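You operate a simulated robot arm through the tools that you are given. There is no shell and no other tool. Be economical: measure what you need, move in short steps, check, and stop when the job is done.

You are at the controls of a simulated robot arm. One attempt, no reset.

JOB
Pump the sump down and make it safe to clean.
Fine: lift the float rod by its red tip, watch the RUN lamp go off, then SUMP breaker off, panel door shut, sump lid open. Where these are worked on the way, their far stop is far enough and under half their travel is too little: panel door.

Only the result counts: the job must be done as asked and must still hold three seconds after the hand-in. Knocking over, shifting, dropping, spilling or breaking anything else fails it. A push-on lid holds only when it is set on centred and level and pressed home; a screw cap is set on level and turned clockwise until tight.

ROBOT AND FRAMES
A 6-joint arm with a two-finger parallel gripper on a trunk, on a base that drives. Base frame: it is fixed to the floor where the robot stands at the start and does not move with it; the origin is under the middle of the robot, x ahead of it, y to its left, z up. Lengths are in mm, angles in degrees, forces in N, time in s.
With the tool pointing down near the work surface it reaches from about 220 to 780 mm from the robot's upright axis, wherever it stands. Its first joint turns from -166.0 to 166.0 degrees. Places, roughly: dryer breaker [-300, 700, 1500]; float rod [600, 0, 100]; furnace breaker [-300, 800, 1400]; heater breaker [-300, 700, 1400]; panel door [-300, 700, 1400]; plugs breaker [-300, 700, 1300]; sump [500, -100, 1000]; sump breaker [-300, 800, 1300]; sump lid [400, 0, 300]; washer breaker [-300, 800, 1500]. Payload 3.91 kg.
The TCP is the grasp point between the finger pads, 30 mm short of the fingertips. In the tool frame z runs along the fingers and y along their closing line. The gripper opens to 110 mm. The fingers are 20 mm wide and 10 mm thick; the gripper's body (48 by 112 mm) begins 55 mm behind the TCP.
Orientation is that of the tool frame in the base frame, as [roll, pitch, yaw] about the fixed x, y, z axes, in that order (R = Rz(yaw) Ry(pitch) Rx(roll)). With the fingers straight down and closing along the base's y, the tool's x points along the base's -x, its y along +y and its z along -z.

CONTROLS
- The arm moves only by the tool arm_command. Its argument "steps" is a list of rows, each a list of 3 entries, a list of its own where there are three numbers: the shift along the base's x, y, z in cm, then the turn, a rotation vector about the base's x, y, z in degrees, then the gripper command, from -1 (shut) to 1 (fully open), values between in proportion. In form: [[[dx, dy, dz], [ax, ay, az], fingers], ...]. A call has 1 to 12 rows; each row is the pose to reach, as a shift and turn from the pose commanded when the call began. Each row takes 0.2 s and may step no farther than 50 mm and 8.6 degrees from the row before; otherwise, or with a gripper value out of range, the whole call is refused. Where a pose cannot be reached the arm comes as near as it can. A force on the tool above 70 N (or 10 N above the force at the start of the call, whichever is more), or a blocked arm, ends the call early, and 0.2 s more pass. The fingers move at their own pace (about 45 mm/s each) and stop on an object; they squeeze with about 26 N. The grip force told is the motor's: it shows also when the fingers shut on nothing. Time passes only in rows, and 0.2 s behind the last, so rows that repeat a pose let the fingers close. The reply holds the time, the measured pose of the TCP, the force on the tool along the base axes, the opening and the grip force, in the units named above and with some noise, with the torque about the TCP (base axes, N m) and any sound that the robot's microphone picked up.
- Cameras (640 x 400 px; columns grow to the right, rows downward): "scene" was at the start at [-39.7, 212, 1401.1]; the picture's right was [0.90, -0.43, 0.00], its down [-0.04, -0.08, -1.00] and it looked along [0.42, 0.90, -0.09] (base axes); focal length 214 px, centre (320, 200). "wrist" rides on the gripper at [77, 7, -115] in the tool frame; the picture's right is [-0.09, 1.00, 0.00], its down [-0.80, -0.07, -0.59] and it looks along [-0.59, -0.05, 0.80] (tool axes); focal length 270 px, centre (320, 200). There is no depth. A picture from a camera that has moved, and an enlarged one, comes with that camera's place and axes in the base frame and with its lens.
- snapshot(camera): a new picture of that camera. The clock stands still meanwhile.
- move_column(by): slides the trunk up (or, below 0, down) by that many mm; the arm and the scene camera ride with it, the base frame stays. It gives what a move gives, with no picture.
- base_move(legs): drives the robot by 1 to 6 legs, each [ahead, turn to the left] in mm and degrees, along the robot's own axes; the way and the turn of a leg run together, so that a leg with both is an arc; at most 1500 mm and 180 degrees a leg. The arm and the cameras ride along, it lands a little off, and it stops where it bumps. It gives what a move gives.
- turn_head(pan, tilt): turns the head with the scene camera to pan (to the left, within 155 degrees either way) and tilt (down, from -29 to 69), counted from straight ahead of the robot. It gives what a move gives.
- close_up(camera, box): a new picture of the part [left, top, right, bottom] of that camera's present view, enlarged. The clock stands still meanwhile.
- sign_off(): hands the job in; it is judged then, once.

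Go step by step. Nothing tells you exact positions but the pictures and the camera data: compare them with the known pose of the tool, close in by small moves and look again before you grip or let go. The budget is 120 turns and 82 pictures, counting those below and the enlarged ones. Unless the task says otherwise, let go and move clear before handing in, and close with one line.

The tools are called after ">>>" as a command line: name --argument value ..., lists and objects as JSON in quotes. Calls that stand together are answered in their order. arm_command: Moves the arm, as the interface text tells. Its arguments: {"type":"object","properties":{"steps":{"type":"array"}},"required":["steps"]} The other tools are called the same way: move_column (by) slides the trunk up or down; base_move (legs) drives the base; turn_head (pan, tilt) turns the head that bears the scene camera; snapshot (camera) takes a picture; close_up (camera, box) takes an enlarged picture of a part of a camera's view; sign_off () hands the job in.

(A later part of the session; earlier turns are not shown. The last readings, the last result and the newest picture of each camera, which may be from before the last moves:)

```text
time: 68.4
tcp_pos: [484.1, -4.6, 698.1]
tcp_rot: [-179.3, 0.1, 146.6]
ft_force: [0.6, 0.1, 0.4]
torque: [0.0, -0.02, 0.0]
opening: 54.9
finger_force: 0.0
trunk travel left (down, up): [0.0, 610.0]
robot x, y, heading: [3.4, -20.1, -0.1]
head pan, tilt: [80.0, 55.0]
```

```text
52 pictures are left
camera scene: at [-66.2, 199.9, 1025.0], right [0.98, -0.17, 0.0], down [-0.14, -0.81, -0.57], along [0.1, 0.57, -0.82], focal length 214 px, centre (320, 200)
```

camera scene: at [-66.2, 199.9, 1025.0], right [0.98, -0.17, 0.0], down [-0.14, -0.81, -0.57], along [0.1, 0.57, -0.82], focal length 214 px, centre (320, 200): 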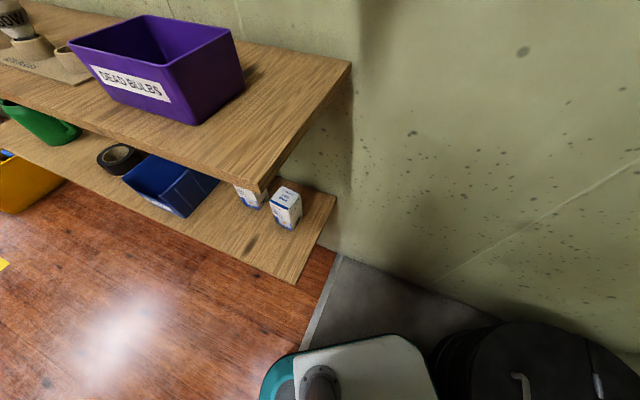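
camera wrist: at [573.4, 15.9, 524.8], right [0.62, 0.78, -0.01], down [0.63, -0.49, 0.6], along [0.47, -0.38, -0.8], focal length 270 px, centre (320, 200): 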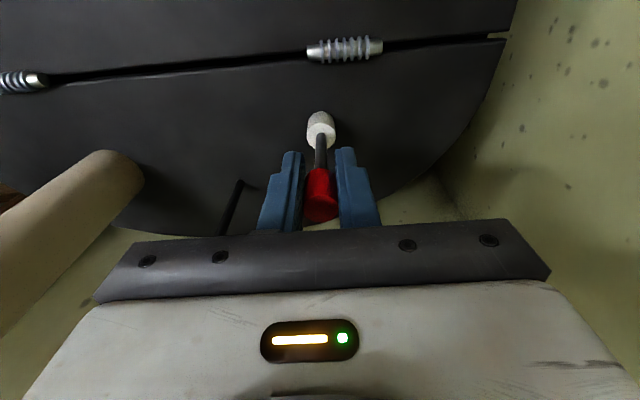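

A shelf with loose items runs along the wall below the panel (front edge about 228 mm along the wall-normal coordinate). I'll raise the trunk, pull the arm in, and drive back along the shelf with heading parallel to the wall.

>>> move_column --by 400

>>> arm_command --steps '[[[-4, 0, 0], [0, 0, 0], 0], [[-8, 0, 0], [0, 0, 0], 0], [[-12, 0, 0], [0, 0, 0], 0], [[-16, 0, 0], [0, 0, 0], 0]]'

>>> base_move --legs '[[-150, 0], [0, -37]]'

>>> turn_head --pan 125 --tilt 50

>>> snapshot --camera "scene"

```text
time: 72.2
tcp_pos: [485.1, -4.4, 1098.0]
tcp_rot: [-179.2, 0.1, 146.6]
ft_force: [-0.6, 0.4, -0.1]
torque: [0.03, 0.01, 0.02]
opening: 55.1
finger_force: 0.0
trunk travel left (down, up): [-400.0, 210.0]
robot x, y, heading: [-4.5, -19.0, 0.2]
head pan, tilt: [80.0, 55.0]
```

```text
time: 73.2
tcp_pos: [323.0, -3.3, 1096.8]
tcp_rot: [-179.3, 0.1, 146.6]
ft_force: [-0.4, 0.1, -1.0]
torque: [-0.03, 0.01, 0.02]
opening: 54.9
finger_force: 0.0
trunk travel left (down, up): [-400.0, 210.0]
robot x, y, heading: [-4.2, -17.6, 0.2]
head pan, tilt: [80.0, 55.0]
```

```text
time: 76.3
tcp_pos: [118.2, -203.3, 1097.1]
tcp_rot: [-179.2, 0.1, 109.4]
ft_force: [0.2, 0.3, 0.3]
torque: [-0.01, 0.02, -0.01]
opening: 55.1
finger_force: 0.0
trunk travel left (down, up): [-400.0, 210.0]
robot x, y, heading: [-156.0, -17.9, -36.4]
head pan, tilt: [80.0, 55.0]
```

```text
time: 77.4
tcp_pos: [117.3, -204.4, 1096.6]
tcp_rot: [-179.3, 0.0, 109.6]
ft_force: [0.5, -0.2, 0.0]
torque: [0.02, -0.01, 0.0]
opening: 55.2
finger_force: 0.0
trunk travel left (down, up): [-400.0, 210.0]
robot x, y, heading: [-150.4, -23.0, -36.8]
head pan, tilt: [125.0, 50.0]
```

```text
51 pictures are left
camera scene: at [-124.6, 219.7, 1431.5], right [1.0, -0.03, 0.0], down [-0.02, -0.77, -0.64], along [0.02, 0.64, -0.77], focal length 214 px, centre (320, 200)
```

scene: 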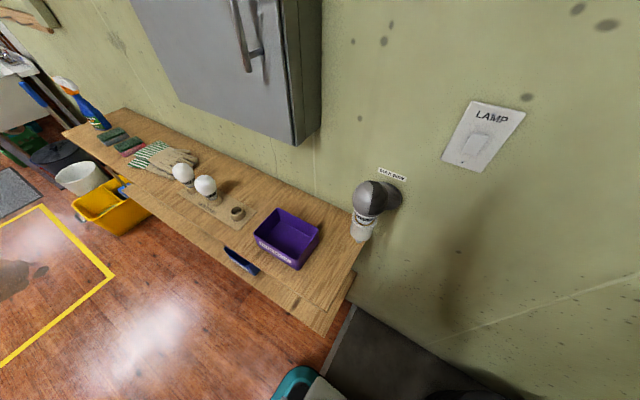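

Clear to back along the shelf.

>>> base_move --legs '[[-500, 0], [0, 3]]'

>>> move_column --by 140

>>> turn_head --pan 75 --tilt 15

>>> snapshot --camera "scene"

```text
time: 80.8
tcp_pos: [-272.6, 109.3, 1097.5]
tcp_rot: [-179.2, 0.1, 112.6]
ft_force: [-0.1, 0.1, 0.1]
torque: [0.03, 0.02, 0.01]
opening: 54.9
finger_force: 0.0
trunk travel left (down, up): [-400.0, 210.0]
robot x, y, heading: [-555.0, 276.0, -33.8]
head pan, tilt: [125.0, 50.0]
```

```text
time: 82.5
tcp_pos: [-271.4, 108.7, 1237.5]
tcp_rot: [-179.3, 0.0, 112.6]
ft_force: [0.4, 0.1, -0.4]
torque: [0.02, 0.0, -0.01]
opening: 54.8
finger_force: 0.1
trunk travel left (down, up): [-540.0, 70.0]
robot x, y, heading: [-553.6, 275.5, -34.3]
head pan, tilt: [125.0, 50.0]
```

```text
time: 83.6
tcp_pos: [-273.7, 108.9, 1237.1]
tcp_rot: [-179.3, 0.0, 112.6]
ft_force: [0.7, 0.0, -0.6]
torque: [0.02, -0.02, 0.02]
opening: 55.1
finger_force: 0.1
trunk travel left (down, up): [-540.0, 70.0]
robot x, y, heading: [-555.2, 280.3, -34.2]
head pan, tilt: [75.0, 15.0]
```

```text
50 pictures are left
camera scene: at [-462.8, 502.6, 1625.1], right [0.66, -0.76, 0.0], down [-0.2, -0.17, -0.97], along [0.73, 0.63, -0.26], focal length 214 px, centre (320, 200)
```

scene: 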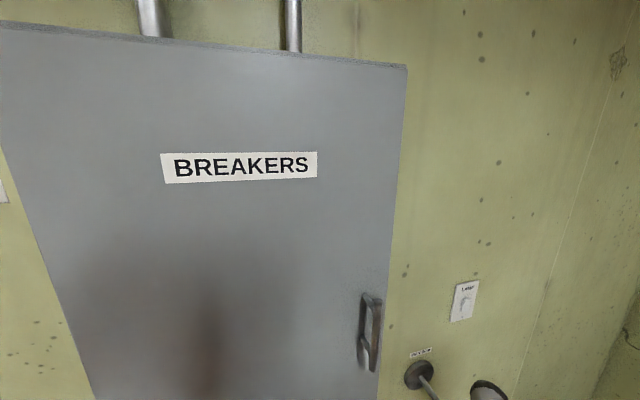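

The head would stand in the door's sweep here, so I'll turn the robot round (heading ≈146°) so the head is on the room side.

>>> base_move --legs '[[300, -20], [200, -20]]'

>>> turn_head --pan -90 --tilt 40

>>> snapshot --camera "scene"

```text
time: 86.9
tcp_pos: [-143.0, -422.2, 1237.0]
tcp_rot: [-179.3, 0.0, 72.5]
ft_force: [0.1, -0.2, -0.3]
torque: [0.06, -0.01, 0.02]
opening: 55.2
finger_force: 0.0
trunk travel left (down, up): [-540.0, 70.0]
robot x, y, heading: [-244.8, -108.7, -74.5]
head pan, tilt: [75.0, 15.0]
```

```text
time: 89.4
tcp_pos: [-144.8, -421.0, 1236.9]
tcp_rot: [-179.2, 0.1, 72.4]
ft_force: [0.0, -0.3, -0.8]
torque: [0.05, 0.0, -0.01]
opening: 54.9
finger_force: 0.0
trunk travel left (down, up): [-540.0, 70.0]
robot x, y, heading: [-240.6, -108.5, -74.9]
head pan, tilt: [-90.0, 40.0]
```

```text
49 pictures are left
camera scene: at [-200.6, -20.1, 1585.7], right [-0.27, 0.96, 0.0], down [0.62, 0.17, -0.77], along [-0.74, -0.2, -0.64], focal length 214 px, centre (320, 200)
```

scene: 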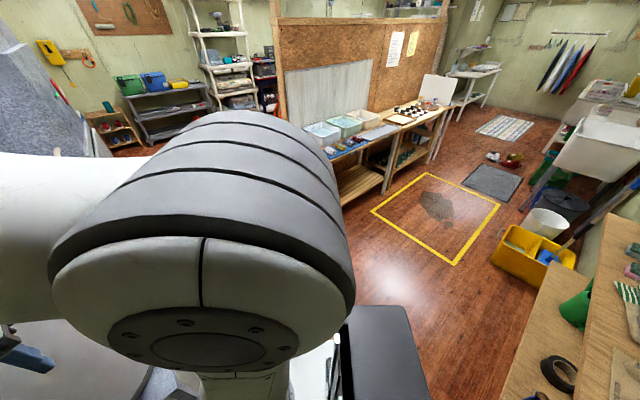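

Left turn sweeps known-free space, so I'll rotate that way, then drive to the panel front.

>>> base_move --legs '[[0, 104], [0, 103.5], [490, 0], [0, 13]]'

>>> turn_head --pan -90 --tilt 15

>>> snapshot --camera "scene"

```text
time: 90.8
tcp_pos: [-103.2, -404.3, 1237.6]
tcp_rot: [-179.3, 0.0, 80.3]
ft_force: [-0.7, 0.5, 0.2]
torque: [0.0, 0.0, 0.02]
opening: 55.1
finger_force: 0.0
trunk travel left (down, up): [-540.0, 70.0]
robot x, y, heading: [-241.7, -110.9, -68.6]
head pan, tilt: [-90.0, 40.0]
stopped in leg 1: the robot was blocked; the commanded pose is now the measured one
```

```text
time: 91.7
tcp_pos: [-102.6, -404.6, 1238.3]
tcp_rot: [-179.3, 0.0, 80.2]
ft_force: [-0.1, 0.3, 0.4]
torque: [0.0, -0.01, -0.04]
opening: 55.0
finger_force: 0.2
trunk travel left (down, up): [-540.0, 70.0]
robot x, y, heading: [-242.2, -108.6, -68.5]
head pan, tilt: [-90.0, 15.0]
```

```text
48 pictures are left
camera scene: at [-217.8, -18.4, 1625.1], right [-0.37, 0.93, 0.0], down [0.24, 0.1, -0.97], along [-0.9, -0.35, -0.26], focal length 214 px, centre (320, 200)
```

scene: 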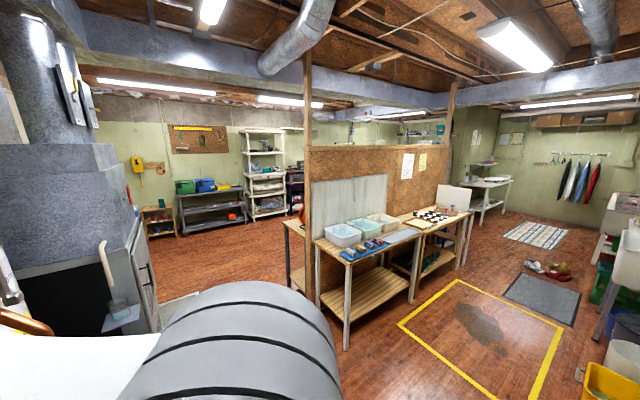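

Blocked after 6°. Look ahead-down for the obstacle.

>>> turn_head --pan 20 --tilt 60

>>> snapshot --camera "scene"

>>> snapshot --camera "wrist"

```text
time: 93.6
tcp_pos: [-103.6, -403.5, 1236.9]
tcp_rot: [-179.3, 0.0, 80.2]
ft_force: [-0.6, -0.2, -0.2]
torque: [-0.01, -0.04, -0.02]
opening: 55.0
finger_force: 0.0
trunk travel left (down, up): [-540.0, 70.0]
robot x, y, heading: [-242.2, -110.2, -68.5]
head pan, tilt: [20.0, 60.0]
```

```text
47 pictures are left
camera scene: at [-86.7, -34.2, 1558.9], right [-0.75, -0.66, 0.0], down [-0.57, 0.65, -0.5], along [0.33, -0.37, -0.87], focal length 214 px, centre (320, 200)
```

scene: 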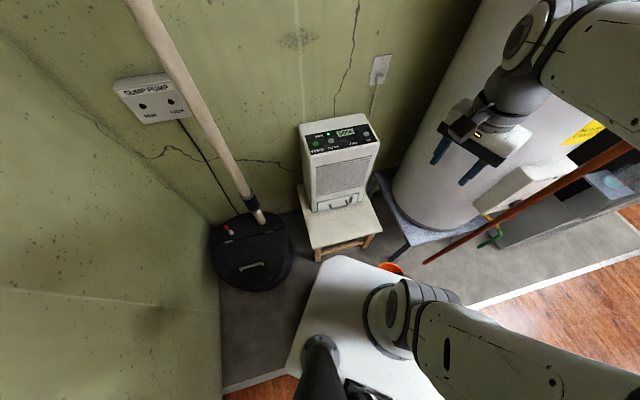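

```text
46 pictures are left
camera wrist: at [-82.7, -329.5, 1350.5], right [0.97, -0.26, -0.01], down [-0.2, -0.78, 0.6], along [-0.16, -0.57, -0.8], focal length 270 px, centre (320, 200)
```

wrist: 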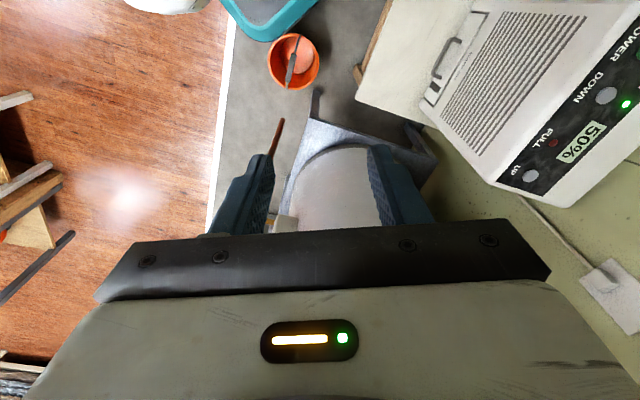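

The base front corner met the stool. Back off 110 mm, then turn left clear of everything.

>>> base_move --legs '[[-110, 0]]'

>>> snapshot --camera "scene"

```text
time: 94.8
tcp_pos: [-144.2, -298.8, 1236.9]
tcp_rot: [-179.3, 0.0, 80.3]
ft_force: [0.1, -0.3, -0.2]
torque: [-0.01, -0.03, -0.02]
opening: 55.2
finger_force: 0.0
trunk travel left (down, up): [-540.0, 70.0]
robot x, y, heading: [-283.7, -4.9, -68.4]
head pan, tilt: [20.0, 60.0]
```

```text
45 pictures are left
camera scene: at [-128.2, 71.3, 1558.9], right [-0.75, -0.66, 0.0], down [-0.57, 0.65, -0.5], along [0.33, -0.38, -0.87], focal length 214 px, centre (320, 200)
```

scene: 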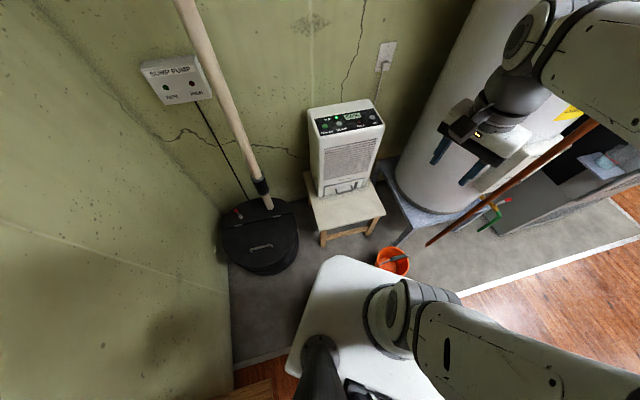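

I want to see the robot's own rear before turning.

>>> turn_head --pan 150 --tilt 65

>>> snapshot --camera "scene"

```text
time: 96.9
tcp_pos: [-143.5, -300.8, 1236.6]
tcp_rot: [-179.3, 0.1, 80.4]
ft_force: [0.1, 0.6, -0.8]
torque: [-0.02, 0.03, 0.0]
opening: 54.7
finger_force: 0.1
trunk travel left (down, up): [-540.0, 70.0]
robot x, y, heading: [-281.4, -6.7, -68.3]
head pan, tilt: [150.0, 65.0]
```

```text
44 pictures are left
camera scene: at [-162.7, 179.7, 1553.3], right [0.99, -0.15, 0.0], down [-0.13, -0.9, -0.42], along [0.06, 0.42, -0.91], focal length 214 px, centre (320, 200)
```

scene: 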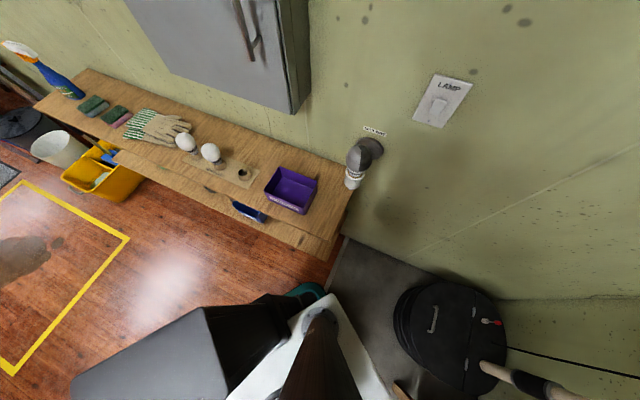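

It was likely the bucket at the base's front (footprint reaches ~343 mm ahead). I ease 40 mm forward for shelf clearance, then turn left and drive to the panel.

>>> base_move --legs '[[40, 0], [0, 102], [0, 102.5], [425, 0], [0, 10]]'

>>> turn_head --pan -95 --tilt 20

>>> snapshot --camera "scene"

```text
time: 106.0
tcp_pos: [-498.9, 184.2, 1236.8]
tcp_rot: [-179.2, 0.1, -79.6]
ft_force: [-0.7, -1.0, -0.2]
torque: [-0.02, 0.0, -0.02]
opening: 54.9
finger_force: 0.1
trunk travel left (down, up): [-540.0, 70.0]
robot x, y, heading: [-287.0, -62.2, 130.8]
head pan, tilt: [150.0, 65.0]
stopped in leg 3: the robot was blocked; the commanded pose is now the measured one
```

```text
time: 109.5
tcp_pos: [-497.3, 184.4, 1236.6]
tcp_rot: [-179.3, 0.1, -79.6]
ft_force: [-0.1, 0.6, 0.1]
torque: [0.01, -0.01, 0.02]
opening: 55.1
finger_force: 0.1
trunk travel left (down, up): [-540.0, 70.0]
robot x, y, heading: [-281.2, -64.3, 130.5]
head pan, tilt: [-95.0, 20.0]
```

```text
43 pictures are left
camera scene: at [-274.4, -164.5, 1617.0], right [0.58, -0.81, 0.0], down [-0.28, -0.2, -0.94], along [0.76, 0.55, -0.34], focal length 214 px, centre (320, 200)
```

scene: 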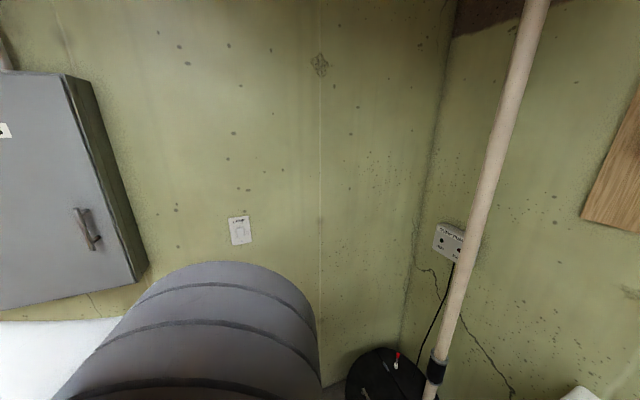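

Rear probably neared the bucket again. Present heading suits: I drive forward along it, away from everything, then turn parallel.

>>> base_move --legs '[[420, 0], [0, 14]]'

>>> turn_head --pan -95 --tilt 20

>>> snapshot --camera "scene"

```text
time: 113.0
tcp_pos: [-824.0, 448.1, 1236.7]
tcp_rot: [-179.3, 0.1, -65.7]
ft_force: [0.0, 0.2, -0.6]
torque: [-0.01, 0.02, 0.0]
opening: 55.1
finger_force: 0.1
trunk travel left (down, up): [-540.0, 70.0]
robot x, y, heading: [-558.8, 255.8, 143.9]
head pan, tilt: [-95.0, 20.0]
```

```text
time: 113.5
tcp_pos: [-824.3, 449.4, 1236.9]
tcp_rot: [-179.3, 0.1, -65.8]
ft_force: [-0.6, -0.1, -0.8]
torque: [-0.01, 0.0, 0.02]
opening: 54.9
finger_force: 0.0
trunk travel left (down, up): [-540.0, 70.0]
robot x, y, heading: [-560.8, 255.4, 143.7]
head pan, tilt: [-95.0, 20.0]
```

```text
42 pictures are left
camera scene: at [-527.1, 160.8, 1617.1], right [0.75, -0.66, 0.0], down [-0.22, -0.26, -0.94], along [0.62, 0.71, -0.34], focal length 214 px, centre (320, 200)
```

scene: 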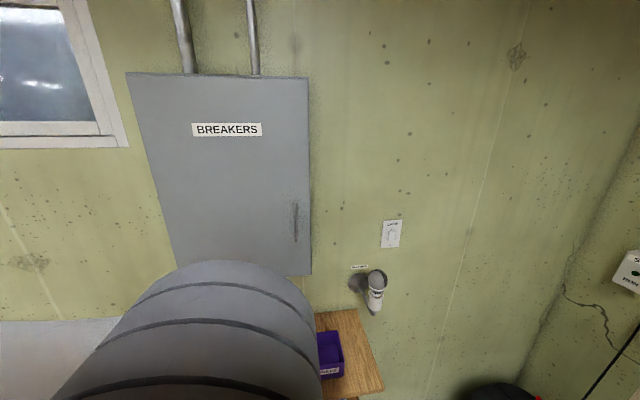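

The view is good: door closed, handle at ≈(-228, 608, 1360). I need somewhat more room between robot and panel for the door's swing, so I'll shuffle the base about 90 mm farther from the wall.

>>> base_move --legs '[[-120, -18], [-200, 0], [0, 19], [310, 0]]'

```text
time: 118.9
tcp_pos: [-885.7, 375.5, 1236.0]
tcp_rot: [-179.2, -0.1, -64.5]
ft_force: [-0.1, -0.2, -0.3]
torque: [-0.02, 0.0, -0.01]
opening: 54.9
finger_force: 0.1
trunk travel left (down, up): [-540.0, 70.0]
robot x, y, heading: [-614.4, 195.9, 144.8]
head pan, tilt: [-95.0, 20.0]
```

Now swing the arm round toward the panel, tool still pointing down, closing line along the wall.

>>> arm_command --steps '[[[2.87, 3.66, 0], [0, 0, -5.4], 0], [[6.2, 6.9, 0], [0, 0, -10.8], 0], [[9.96, 9.63, 0], [0, 0, -16.2], 0], [[14.07, 11.8, 0], [0, 0, -21.6], 0], [[18.45, 13.36, 0], [0, 0, -27], 0], [[23, 14.28, 0], [0, 0, -32.4], 0], [[27.64, 14.54, 0], [0, 0, -37.8], 0], [[32.27, 14.13, 0], [0, 0, -43.2], 0], [[36.8, 13.07, 0], [0, 0, -48.6], 0], [[41.12, 11.37, 0], [0, 0, -54], 0], [[45.16, 9.08, 0], [0, 0, -59.4], 0]]'

>>> snapshot --camera "scene"

```text
time: 121.3
tcp_pos: [-430.9, 465.4, 1235.2]
tcp_rot: [-179.4, 0.1, -123.9]
ft_force: [0.1, -0.6, 0.8]
torque: [-0.02, 0.02, 0.01]
opening: 55.1
finger_force: 0.1
trunk travel left (down, up): [-540.0, 70.0]
robot x, y, heading: [-613.5, 196.3, 144.7]
head pan, tilt: [-95.0, 20.0]
```

```text
41 pictures are left
camera scene: at [-578.3, 97.2, 1617.0], right [0.76, -0.64, 0.0], down [-0.22, -0.26, -0.94], along [0.61, 0.72, -0.34], focal length 214 px, centre (320, 200)
```

scene: 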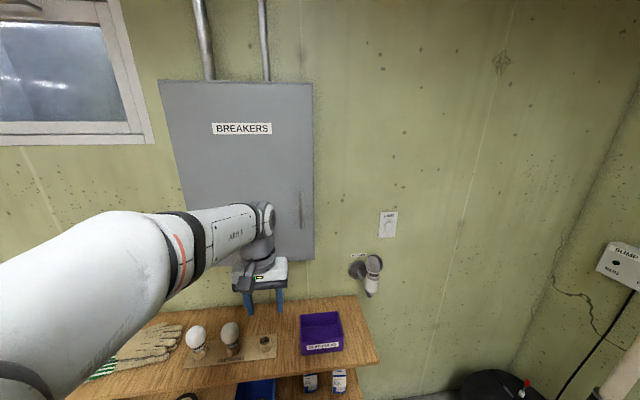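

>>> close_up --camera "scene" --box '[250, 170, 330, 270]'

```text
4.00 times, centred on (290, 220) of scene
camera zoom: at [-578.3, 97.2, 1617.0], right [0.76, -0.64, 0.0], down [-0.22, -0.26, -0.94], along [0.61, 0.72, -0.34], focal length 858 px, centre (440, 120)
```

zoom: 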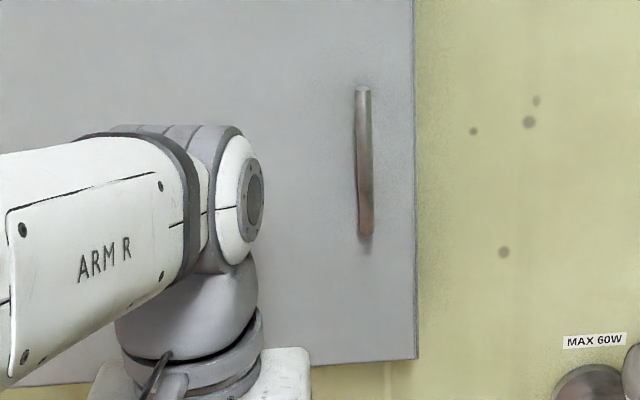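

Bar spans z≈1298–1420 at (-225, 602). I move to a pre-grasp with the tool tilted 30° toward the door.

>>> arm_command --steps '[[[0, 0, 4.5], [0, 0, 0], 0], [[2, 1, 8.5], [5, -3.35, 0], 0], [[5, 2.5, 11.5], [10, -6.7, 0], 0], [[8.5, 4.2, 14], [15, -10, 0], 0], [[11.5, 5.8, 16.5], [20, -13.4, 0], 0], [[14.5, 7.3, 19], [24.9, -16.7, 0], 0], [[17.3, 8.7, 20.5], [24.9, -16.7, 0], 0], [[17.3, 8.7, 20.5], [24.9, -16.7, 0], 0]]'

>>> snapshot --camera "wrist"

>>> close_up --camera "scene" --box '[210, 120, 370, 270]'

```text
time: 123.1
tcp_pos: [-260.2, 550.5, 1443.5]
tcp_rot: [-179.2, 30.0, -123.9]
ft_force: [-0.7, 0.6, -0.1]
torque: [0.01, 0.01, 0.01]
opening: 54.9
finger_force: 0.1
trunk travel left (down, up): [-540.0, 70.0]
robot x, y, heading: [-612.9, 193.3, 144.6]
head pan, tilt: [-95.0, 20.0]
```

```text
39 pictures are left
camera wrist: at [-336.3, 453.6, 1502.9], right [-0.78, 0.62, 0.03], down [0.27, 0.29, 0.92], along [0.56, 0.73, -0.4], focal length 270 px, centre (320, 200)
```

wrist: 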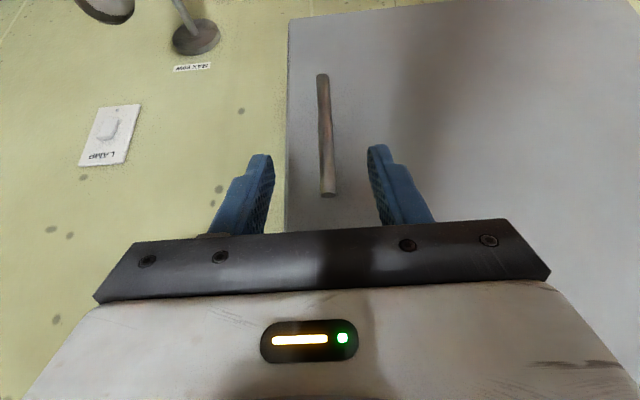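

```text
2.67 times, centred on (290, 195) of scene
camera zoom: at [-579.5, 97.1, 1617.1], right [0.76, -0.64, 0.0], down [-0.22, -0.26, -0.94], along [0.61, 0.72, -0.34], focal length 572 px, centre (400, 213)
```

zoom: 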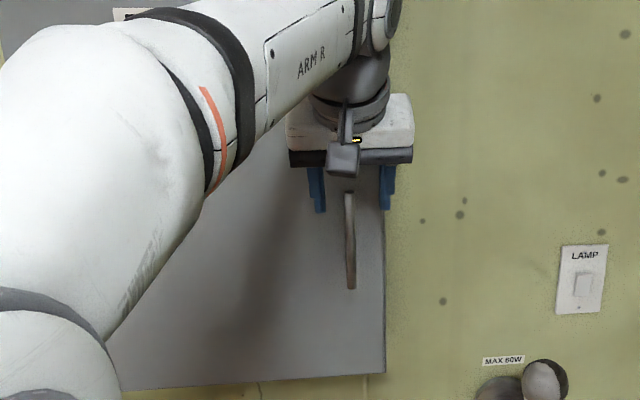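

Bar lies centred between the fingers' line. Advance and descend onto it, then close.

>>> arm_command --steps '[[[1.1, 1.7, -2.1], [0, 0, 0], 0], [[2.2, 3.3, -4.2], [0, 0, 0], 0], [[3.2, 4.9, -6.3], [0, 0, 0], 0], [[3.2, 4.9, -6.3], [0, 0, 0], 0], [[3.2, 4.9, -6.3], [0, 0, 0], -1], [[3.2, 4.9, -6.3], [0, 0, 0], -1], [[3.2, 4.9, -6.3], [0, 0, 0], -1], [[3.2, 4.9, -6.3], [0, 0, 0], -1]]'

>>> snapshot --camera "wrist"

```text
time: 124.9
tcp_pos: [-227.3, 602.4, 1378.2]
tcp_rot: [-179.5, 30.1, -123.9]
ft_force: [-4.6, 1.8, -0.4]
torque: [0.92, 1.46, 0.1]
opening: 12.4
finger_force: 45.1
trunk travel left (down, up): [-540.0, 70.0]
robot x, y, heading: [-614.0, 191.0, 144.9]
head pan, tilt: [-95.0, 20.0]
```

```text
37 pictures are left
camera wrist: at [-304.5, 504.6, 1438.5], right [-0.78, 0.62, 0.03], down [0.27, 0.29, 0.92], along [0.56, 0.73, -0.4], focal length 270 px, centre (320, 200)
```

wrist: 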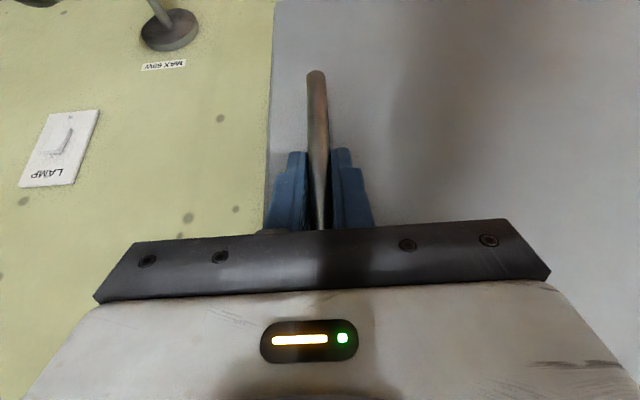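

Gripped. Pull the door open along its arc, first 24°.

>>> arm_command --steps '[[[-1.3, -1.4, 0], [0, 0, -1.5], -1], [[-2.57, -2.75, 0], [0, 0, -3], -1], [[-4, -4, 0], [0, 0, -4.5], -1], [[-5.41, -5.21, 0], [0, 0, -6], -1], [[-6.95, -6.3, 0], [0, 0, -7.5], -1], [[-8.51, -7.37, 0], [0, 0, -9], -1], [[-10.15, -8.3, 0], [0, 0, -10.5], -1], [[-11.81, -9.19, 0], [0, 0, -12], -1]]'

>>> snapshot --camera "scene"

```text
time: 126.7
tcp_pos: [-347.6, 511.8, 1378.8]
tcp_rot: [-179.2, 30.0, -135.7]
ft_force: [-5.8, 10.0, -6.2]
torque: [1.64, 0.94, 0.19]
opening: 11.6
finger_force: 45.0
trunk travel left (down, up): [-540.0, 70.0]
robot x, y, heading: [-612.3, 194.2, 144.8]
head pan, tilt: [-95.0, 20.0]
```

```text
36 pictures are left
camera scene: at [-580.1, 99.6, 1617.1], right [0.76, -0.64, 0.0], down [-0.22, -0.26, -0.94], along [0.61, 0.72, -0.34], focal length 214 px, centre (320, 200)
```

scene: 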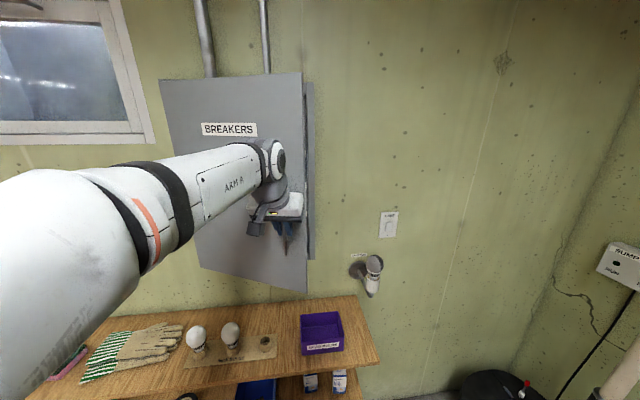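

Opening smoothly. Continue to about 66°.

>>> arm_command --steps '[[[-3.47, -1.48, 0], [0, 0, -3], -1], [[-7.08, -2.57, 0], [0, 0, -6], -1], [[-10.77, -3.28, 0], [0, 0, -9], -1], [[-14.53, -3.6, 0], [0, 0, -12], -1], [[-18.29, -3.53, 0], [0, 0, -15], -1], [[-22.03, -3.07, 0], [0, 0, -18], -1], [[-25.7, -2.22, 0], [0, 0, -21], -1]]'

>>> snapshot --camera "scene"

```text
time: 128.1
tcp_pos: [-514.6, 479.1, 1379.9]
tcp_rot: [179.5, 30.9, -161.1]
ft_force: [3.5, 65.8, -10.2]
torque: [-0.69, -0.61, 0.05]
opening: 11.9
finger_force: 45.5
trunk travel left (down, up): [-540.0, 70.0]
robot x, y, heading: [-617.0, 193.9, 144.9]
head pan, tilt: [-95.0, 20.0]
stopped in row 6: the force on the tool passed its limit at 94 N (the readings are from after the stop); the commanded pose is now the measured one
```

```text
35 pictures are left
camera scene: at [-579.0, 113.7, 1617.8], right [0.76, -0.64, 0.01], down [-0.22, -0.27, -0.94], along [0.61, 0.71, -0.35], focal length 214 px, centre (320, 200)
```

scene: 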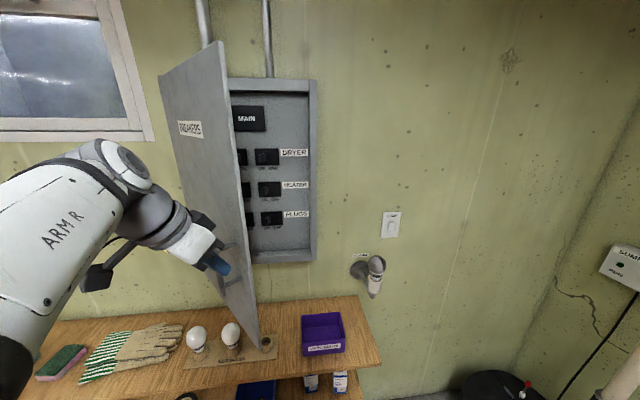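

The pull became radial (path slightly too long) at ≈52°. Ease toward the hinge, open the fingers and look.

>>> arm_command --steps '[[[0, 0.5, 0], [0, 0, 0], -1], [[0, 0.7, 0], [0, 0, 0], -1]]'

>>> snapshot --camera "wrist"

```text
time: 128.7
tcp_pos: [-514.4, 478.5, 1380.6]
tcp_rot: [179.6, 30.8, -161.8]
ft_force: [2.5, 48.5, -34.7]
torque: [-1.13, -0.27, 0.06]
opening: 11.7
finger_force: 45.1
trunk travel left (down, up): [-540.0, 70.0]
robot x, y, heading: [-616.5, 190.7, 144.8]
head pan, tilt: [-95.0, 20.0]
```

```text
34 pictures are left
camera wrist: at [-635.0, 444.8, 1437.8], right [-0.24, 0.97, 0.05], down [0.39, 0.05, 0.92], along [0.89, 0.25, -0.39], focal length 270 px, centre (320, 200)
```

wrist: 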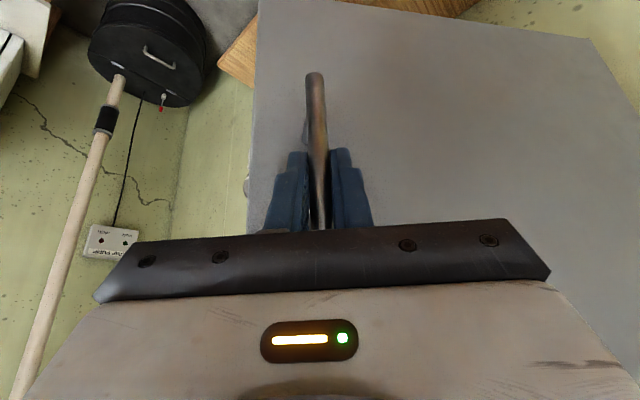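

>>> arm_command --steps '[[[0, 0, 0], [0, 0, 0], 0], [[0, 0, 0], [0, 0, 0], 0], [[0, 0, 0], [0, 0, 0], 0], [[0, 0, 0], [0, 0, 0], 0]]'

>>> snapshot --camera "wrist"

```text
time: 129.7
tcp_pos: [-514.0, 467.6, 1383.4]
tcp_rot: [179.1, 31.1, -161.9]
ft_force: [0.4, 0.2, -0.5]
torque: [0.01, 0.01, -0.03]
opening: 55.0
finger_force: 0.1
trunk travel left (down, up): [-540.0, 70.0]
robot x, y, heading: [-616.3, 192.5, 145.1]
head pan, tilt: [-95.0, 20.0]
```

```text
33 pictures are left
camera wrist: at [-635.3, 433.5, 1441.0], right [-0.24, 0.97, 0.06], down [0.39, 0.04, 0.92], along [0.89, 0.25, -0.38], focal length 270 px, centre (320, 200)
```

wrist: 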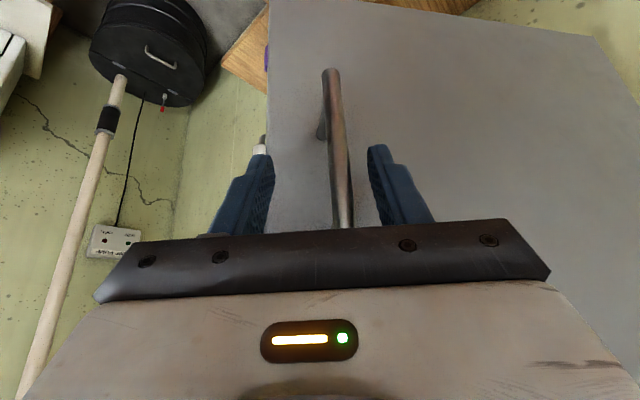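

The door is about half open. I back the hand off the handle and swing it away toward the robot's front, clear of the door.

>>> arm_command --steps '[[[-2.5, -0.8, 0], [0, 0, 0], 0], [[-5.1, -1.7, 0], [0, 0, 0], 0], [[-7.6, -2.5, 0], [0, 0, 0], 0], [[-11.5, -3.6, 0], [0, 0, 0], 0], [[-15.5, -4.8, 0], [0, 0, 0], 0], [[-19.5, -6, 0], [0, 0, 0], 0], [[-23.5, -7.2, 0], [0, 0, 0], 0], [[-27.5, -8.4, 0], [0, 0, 0], 0]]'

>>> snapshot --camera "scene"

```text
time: 130.3
tcp_pos: [-510.6, 448.3, 1373.9]
tcp_rot: [-179.0, 30.2, -172.5]
ft_force: [1.2, 33.3, -5.3]
torque: [0.74, 0.27, 0.25]
opening: 71.5
finger_force: 16.1
trunk travel left (down, up): [-540.0, 70.0]
robot x, y, heading: [-615.3, 196.0, 144.9]
head pan, tilt: [-95.0, 20.0]
stopped in row 2: the arm was blocked; the commanded pose is now the measured one
```

```text
32 pictures are left
camera scene: at [-579.2, 103.9, 1617.1], right [0.76, -0.64, 0.0], down [-0.22, -0.27, -0.94], along [0.61, 0.72, -0.35], focal length 214 px, centre (320, 200)
```

scene: 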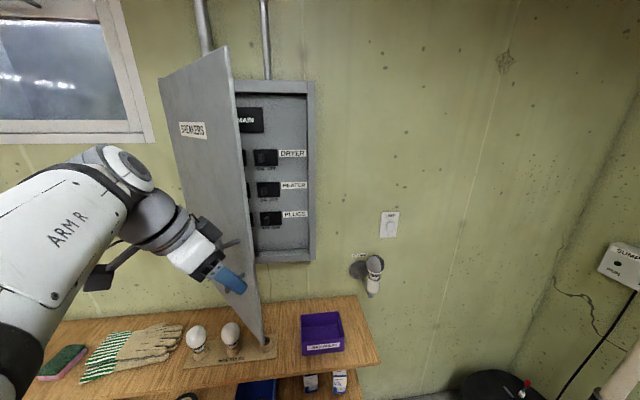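

>>> arm_command --steps '[[[0, 0.8, 0.5], [0, 0, 5], 0.3], [[0, 1.5, 1], [0, 0, 10], 0.3], [[0, 1.5, 3], [0, 0, 10], 0.3], [[0, 1.5, 5], [0, 0, 10], 0.3]]'

>>> snapshot --camera "wrist"

```text
time: 131.3
tcp_pos: [-510.9, 457.7, 1424.7]
tcp_rot: [-179.0, 30.3, -162.3]
ft_force: [0.3, 0.5, 0.3]
torque: [-0.03, 0.01, -0.02]
opening: 71.5
finger_force: 0.2
trunk travel left (down, up): [-540.0, 70.0]
robot x, y, heading: [-617.4, 194.8, 144.9]
head pan, tilt: [-95.0, 20.0]
```

```text
31 pictures are left
camera wrist: at [-632.8, 428.6, 1483.8], right [-0.22, 0.98, 0.03], down [0.39, 0.06, 0.92], along [0.89, 0.21, -0.39], focal length 270 px, centre (320, 200)
```

wrist: 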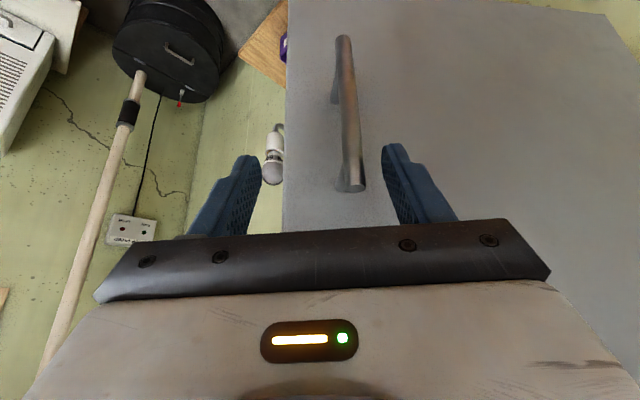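

Lifting works; rise clear above the bar.

>>> arm_command --steps '[[[0, 0.3, 3], [0, 0, 0], 0.3], [[0, 0.3, 6], [0, 0, 0], 0.3], [[0, 0.3, 8], [0, 0, 0], 0.3]]'

>>> turn_head --pan -60 --tilt 30

>>> snapshot --camera "scene"

```text
time: 132.1
tcp_pos: [-512.4, 460.6, 1505.5]
tcp_rot: [-178.7, 30.2, -162.4]
ft_force: [0.2, 0.5, -0.1]
torque: [-0.01, -0.04, 0.0]
opening: 71.5
finger_force: 0.1
trunk travel left (down, up): [-540.0, 70.0]
robot x, y, heading: [-614.0, 194.8, 144.8]
head pan, tilt: [-95.0, 20.0]
```

```text
time: 133.1
tcp_pos: [-511.1, 460.4, 1503.7]
tcp_rot: [-178.9, 30.2, -162.5]
ft_force: [0.5, 0.8, -1.2]
torque: [0.01, -0.04, -0.01]
opening: 71.6
finger_force: 0.0
trunk travel left (down, up): [-540.0, 70.0]
robot x, y, heading: [-611.0, 193.3, 144.8]
head pan, tilt: [-60.0, 30.0]
```

```text
30 pictures are left
camera scene: at [-631.0, 116.4, 1601.0], right [1.0, -0.09, 0.0], down [-0.05, -0.5, -0.87], along [0.08, 0.86, -0.5], focal length 214 px, centre (320, 200)
```

scene: 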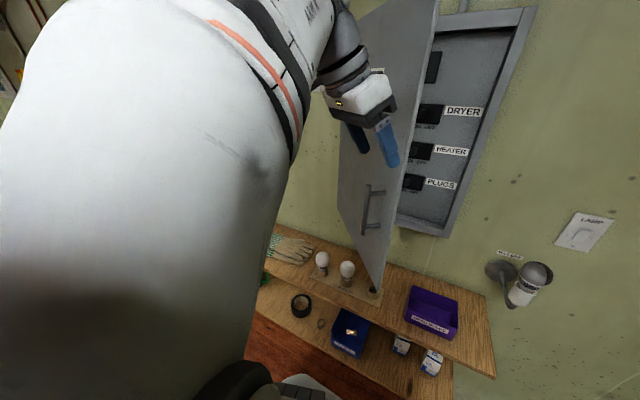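

The elbow is crowding the head here. I drive the robot forward (away from the door's outer face), then swing the arm to the front.

>>> base_move --legs '[[130, 0]]'

>>> arm_command --steps '[[[-4, -1, 0], [0, 0, 4], 0.3], [[-8, -2, 0], [0, 0, 8], 0.3], [[-12, -3.5, 0], [0, 0, 12], 0.3], [[-16, -5, 0], [0, 0, 16], 0.3], [[-20, -7, 0], [0, 0, 20], 0.3], [[-24, -9, 0], [0, 0, 24], 0.3], [[-28, -11, 0], [0, 0, 28], 0.3], [[-31, -14, 0], [0, 0, 32], 0.3], [[-33, -17, 0], [0, 0, 36], 0.3]]'

```text
time: 134.3
tcp_pos: [-619.3, 535.1, 1504.4]
tcp_rot: [-178.7, 30.3, -162.4]
ft_force: [0.3, 0.2, 0.2]
torque: [-0.02, -0.02, -0.03]
opening: 71.5
finger_force: 0.0
trunk travel left (down, up): [-540.0, 70.0]
robot x, y, heading: [-719.9, 268.6, 144.8]
head pan, tilt: [-60.0, 30.0]
```

```text
time: 136.3
tcp_pos: [-964.5, 419.9, 1439.3]
tcp_rot: [-178.9, 30.3, -126.5]
ft_force: [-0.4, -0.2, 0.1]
torque: [0.03, -0.04, -0.02]
opening: 71.3
finger_force: 0.1
out of reach, approached as far as the arm can: row 5, 6, 7, 8, 9
trunk travel left (down, up): [-540.0, 70.0]
robot x, y, heading: [-722.7, 267.3, 144.6]
head pan, tilt: [-60.0, 30.0]
```

Arm is in front now. Drive back past the panel so I can bring the arm in from the right of the open door.

>>> base_move --legs '[[-510, 0]]'

>>> turn_head --pan -60 --tilt 10

>>> snapshot --camera "scene"

```text
time: 139.3
tcp_pos: [-543.7, 125.1, 1440.9]
tcp_rot: [-179.1, 30.3, -126.6]
ft_force: [0.1, -0.2, -0.2]
torque: [-0.01, 0.0, 0.0]
opening: 71.6
finger_force: 0.0
trunk travel left (down, up): [-540.0, 70.0]
robot x, y, heading: [-300.4, -27.0, 144.5]
head pan, tilt: [-60.0, 30.0]
```

```text
time: 140.2
tcp_pos: [-543.9, 126.8, 1440.0]
tcp_rot: [-179.1, 30.2, -126.5]
ft_force: [-0.1, 0.8, 0.2]
torque: [-0.02, 0.0, 0.02]
opening: 71.4
finger_force: 0.0
trunk travel left (down, up): [-540.0, 70.0]
robot x, y, heading: [-299.5, -27.3, 144.8]
head pan, tilt: [-60.0, 10.0]
```

```text
29 pictures are left
camera scene: at [-318.6, -101.2, 1633.3], right [1.0, -0.09, 0.0], down [-0.02, -0.17, -0.98], along [0.09, 0.98, -0.17], focal length 214 px, centre (320, 200)
```

scene: 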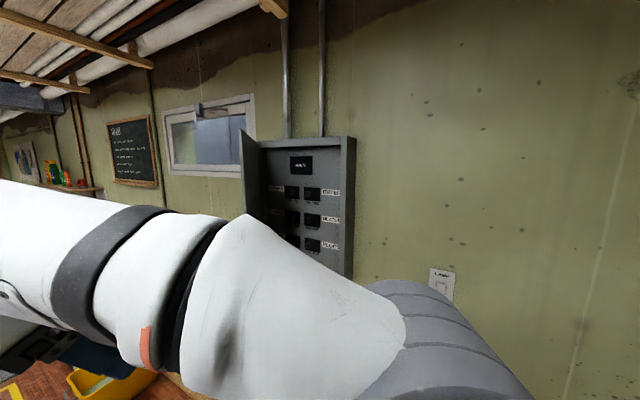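

>>> close_up --camera "scene" --box '[230, 125, 370, 285]'

```text
2.50 times, centred on (300, 205) of scene
camera zoom: at [-318.6, -101.2, 1633.3], right [1.0, -0.09, 0.0], down [-0.02, -0.17, -0.98], along [0.09, 0.98, -0.17], focal length 536 px, centre (370, 188)
```

zoom: 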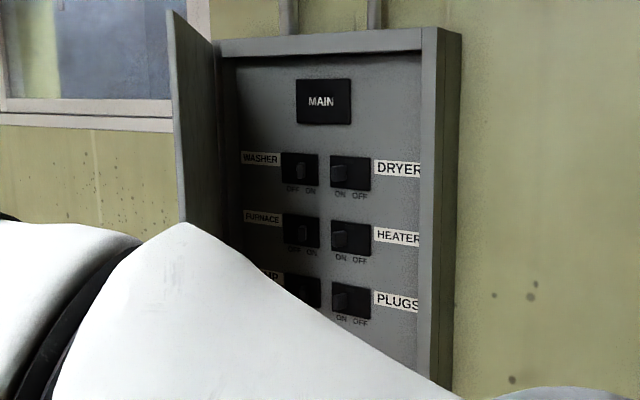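

Layout: left column OFF is at left, ON right; SUMP is the bottom-left breaker, so its lever must be pushed left. I swing the arm clockwise round to the wall side.

>>> arm_command --steps '[[[2.15, 3.42, 0], [0, 0, 0], -1], [[4.77, 6.54, 0], [0, 0, 0], -1], [[7.83, 9.3, 0], [0, 0, 0], -1], [[11.29, 11.62, 0], [0, 0, 0], -1], [[15.07, 13.45, 0], [0, 0, 0], -1], [[19.11, 14.75, 0], [0, 0, 0], -1], [[23.33, 15.48, 0], [0, 0, 0], -1], [[27.66, 15.62, 0], [0, 0, 0], -1], [[32, 15.14, 0], [0, 0, 0], -1]]'

>>> turn_head --pan -50 --tilt 15

>>> snapshot --camera "scene"

```text
time: 141.8
tcp_pos: [-405.1, 276.8, 1440.7]
tcp_rot: [-178.7, 29.9, -110.3]
ft_force: [-0.2, -0.7, -0.4]
torque: [0.0, -0.05, 0.0]
opening: 0.4
finger_force: 25.7
trunk travel left (down, up): [-540.0, 70.0]
robot x, y, heading: [-301.2, -25.3, 144.7]
head pan, tilt: [-60.0, 10.0]
stopped in row 7: the arm was blocked; the commanded pose is now the measured one
```

```text
time: 142.5
tcp_pos: [-403.7, 277.2, 1440.3]
tcp_rot: [-178.7, 29.9, -110.3]
ft_force: [-0.2, -0.1, 0.6]
torque: [0.0, 0.03, 0.02]
opening: 0.0
finger_force: 26.3
trunk travel left (down, up): [-540.0, 70.0]
robot x, y, heading: [-303.8, -31.1, 144.6]
head pan, tilt: [-50.0, 15.0]
```

```text
27 pictures are left
camera scene: at [-334.7, -100.8, 1625.2], right [1.0, 0.08, 0.0], down [0.02, -0.26, -0.97], along [-0.08, 0.96, -0.26], focal length 214 px, centre (320, 200)
```

scene: 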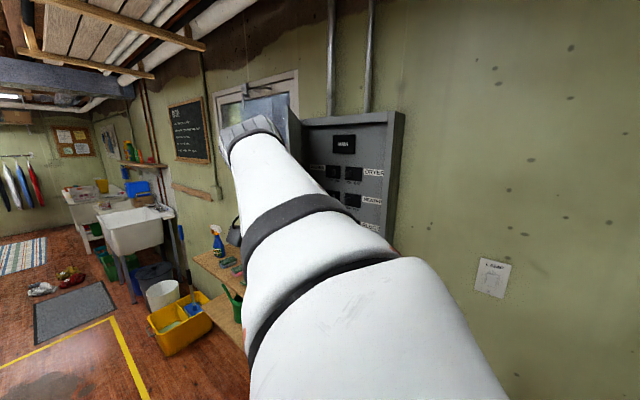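

The folded elbow brushes the head again; I turn the head away and extend the arm outward while swinging.

>>> turn_head --pan 60 --tilt 10

>>> arm_command --steps '[[[2, 2.5, 0], [0, 0, -3], -1], [[5, 4.5, 0], [0, 0, -6], -1], [[8.5, 6.5, 0], [0, 0, -9], -1], [[12.5, 8, 0], [0, 0, -12], -1], [[16.5, 9.5, 0], [0, 0, -13.7], -1], [[16.5, 9.5, 0], [0, 0, -13.7], -1]]'

>>> turn_head --pan -70 --tilt 15

>>> snapshot --camera "scene"

```text
time: 144.3
tcp_pos: [-404.2, 277.4, 1439.6]
tcp_rot: [-178.7, 29.9, -110.2]
ft_force: [0.3, 0.0, 0.5]
torque: [-0.02, 0.02, -0.03]
opening: 0.1
finger_force: 26.1
trunk travel left (down, up): [-540.0, 70.0]
robot x, y, heading: [-307.5, -27.7, 144.6]
head pan, tilt: [60.0, 10.0]
```

```text
time: 144.9
tcp_pos: [-426.6, 296.8, 1450.3]
tcp_rot: [179.7, 31.7, -103.3]
ft_force: [0.5, -0.1, -0.4]
torque: [0.0, 0.01, -0.01]
opening: 0.0
finger_force: 25.8
trunk travel left (down, up): [-540.0, 70.0]
robot x, y, heading: [-301.6, -24.8, 144.9]
head pan, tilt: [60.0, 10.0]
stopped in row 2: the arm was blocked; the commanded pose is now the measured one
```

```text
time: 147.1
tcp_pos: [-425.3, 296.4, 1451.7]
tcp_rot: [179.6, 31.6, -103.5]
ft_force: [-0.2, -0.9, 0.4]
torque: [-0.01, 0.0, -0.01]
opening: 0.0
finger_force: 26.0
trunk travel left (down, up): [-540.0, 70.0]
robot x, y, heading: [-301.1, -25.9, 144.5]
head pan, tilt: [-70.0, 15.0]
```

```text
26 pictures are left
camera scene: at [-302.6, -103.7, 1625.2], right [0.96, -0.26, 0.0], down [-0.07, -0.25, -0.97], along [0.25, 0.93, -0.26], focal length 214 px, centre (320, 200)
```

scene: 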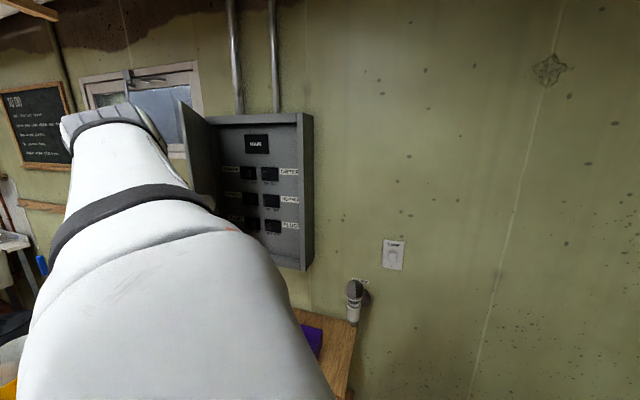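

Same posture limit. I lower the hand and straighten the tool down, as in the swing that worked before.

>>> arm_command --steps '[[[-1.7, -1.6, -2], [-4.9, 1.2, 0], -1], [[-3.4, -3.2, -5], [-9.7, 2.3, 0], -1], [[-5.1, -4.8, -8.5], [-14.6, 3.5, 0], -1], [[-6.8, -6.4, -12], [-19.5, 4.7, 0], -1], [[-8.5, -8, -15.5], [-24.3, 5.8, 0], -1], [[-10, -9.5, -19], [-29.2, 7, 0], -1], [[-10, -9.5, -21], [-29.2, 7, 0], -1]]'

```text
time: 148.7
tcp_pos: [-525.8, 200.2, 1240.8]
tcp_rot: [179.6, 1.6, -103.4]
ft_force: [-0.3, 0.7, -0.2]
torque: [0.0, -0.01, 0.03]
opening: 0.2
finger_force: 26.1
trunk travel left (down, up): [-540.0, 70.0]
robot x, y, heading: [-298.8, -25.6, 144.7]
head pan, tilt: [-70.0, 15.0]
```

>>> arm_command --steps '[[[3.14, 3.35, 0], [0, 0, -2.3], -1], [[6.94, 5.82, 0], [0, 0, -4.6], -1], [[11.05, 7.74, 0], [0, 0, -6.9], -1], [[15.39, 9.07, 0], [0, 0, -9.2], -1], [[19.87, 9.78, 0], [0, 0, -11.5], -1], [[24.4, 9.85, 0], [0, 0, -13.8], -1], [[28.9, 9.3, 0], [0, 0, -16.1], -1], [[33.28, 8.13, 0], [0, 0, -18.4], -1], [[37.46, 6.36, 0], [0, 0, -20.5], -1]]'

```text
time: 150.7
tcp_pos: [-151.2, 265.9, 1241.0]
tcp_rot: [179.7, 1.5, -124.1]
ft_force: [0.1, 0.1, -0.3]
torque: [-0.01, 0.04, 0.0]
opening: 0.0
finger_force: 26.5
trunk travel left (down, up): [-540.0, 70.0]
robot x, y, heading: [-303.6, -22.7, 144.7]
head pan, tilt: [-70.0, 15.0]
```

Swing done. Drive forward 180 mm toward the panel, then look.

>>> base_move --legs '[[180, 0]]'

>>> turn_head --pan -85 --tilt 15

>>> snapshot --camera "scene"

```text
time: 152.2
tcp_pos: [-299.4, 369.3, 1240.2]
tcp_rot: [179.7, 1.5, -124.1]
ft_force: [0.3, 0.4, 0.1]
torque: [-0.01, 0.02, -0.04]
opening: 0.3
finger_force: 26.2
trunk travel left (down, up): [-540.0, 70.0]
robot x, y, heading: [-452.4, 77.3, 144.6]
head pan, tilt: [-70.0, 15.0]
```

```text
time: 152.9
tcp_pos: [-299.8, 370.4, 1240.1]
tcp_rot: [179.6, 1.5, -124.0]
ft_force: [0.3, 0.2, -0.8]
torque: [-0.01, 0.01, -0.01]
opening: 0.2
finger_force: 25.4
trunk travel left (down, up): [-540.0, 70.0]
robot x, y, heading: [-449.4, 77.7, 144.8]
head pan, tilt: [-85.0, 15.0]
```

```text
25 pictures are left
camera scene: at [-427.4, -8.9, 1625.2], right [0.86, -0.5, 0.0], down [-0.13, -0.22, -0.97], along [0.49, 0.83, -0.26], focal length 214 px, centre (320, 200)
```

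scene: 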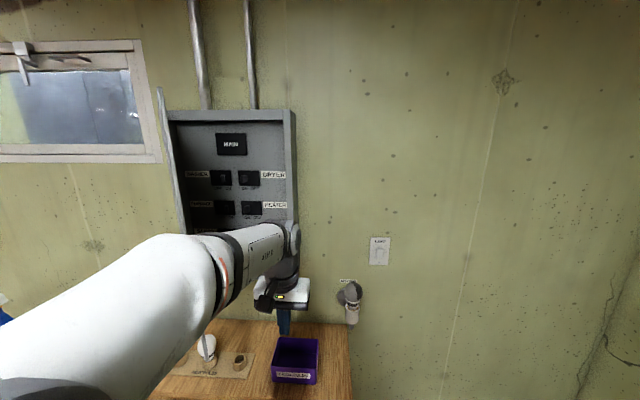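

Before reaching in, I push the door wider from its inner face with the hand (moving left along the wall).

>>> arm_command --steps '[[[-3, 2, 0], [0, 0, 0], -1], [[-6, 4, 0], [0, 0, 0], -1], [[-9, 6, 0], [0, 0, 0], -1], [[-12, 8, 0], [0, 0, 0], -1], [[-15, 10, 0], [0, 0, 0], -1], [[-17.5, 11.7, 0], [0, 0, 0], -1], [[-20, 13.4, 0], [0, 0, 0], -1], [[-22.5, 15, 0], [0, 0, 0], -1], [[-24.5, 16.4, 0], [0, 0, 0], -1]]'

>>> snapshot --camera "scene"

```text
time: 154.9
tcp_pos: [-545.8, 533.7, 1239.8]
tcp_rot: [179.7, 1.5, -124.0]
ft_force: [-0.4, -0.3, -0.1]
torque: [-0.01, 0.01, -0.01]
opening: 0.0
finger_force: 26.3
trunk travel left (down, up): [-540.0, 70.0]
robot x, y, heading: [-449.5, 75.4, 144.5]
head pan, tilt: [-85.0, 15.0]
```

```text
24 pictures are left
camera scene: at [-427.8, -8.3, 1625.2], right [0.86, -0.5, 0.0], down [-0.13, -0.22, -0.97], along [0.49, 0.83, -0.26], focal length 214 px, centre (320, 200)
```

scene: 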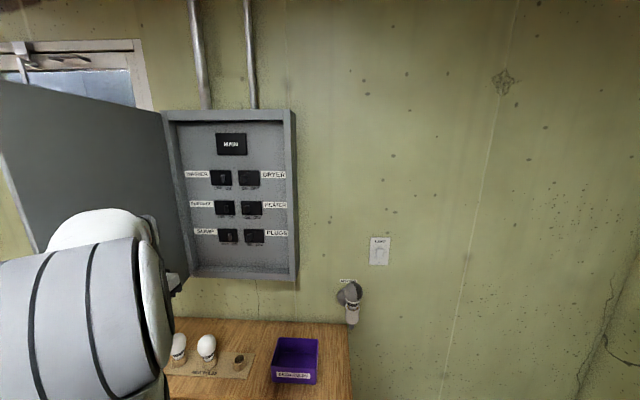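

The door is now wide open. Close look at the breakers.

>>> close_up --camera "scene" --box '[170, 150, 300, 260]'

```text
3.64 times, centred on (235, 205) of scene
camera zoom: at [-427.8, -8.3, 1625.2], right [0.86, -0.5, 0.0], down [-0.13, -0.22, -0.97], along [0.49, 0.83, -0.26], focal length 780 px, centre (629, 182)
```

zoom: 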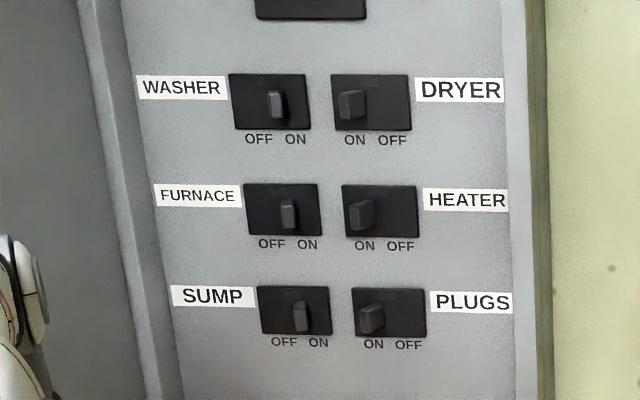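

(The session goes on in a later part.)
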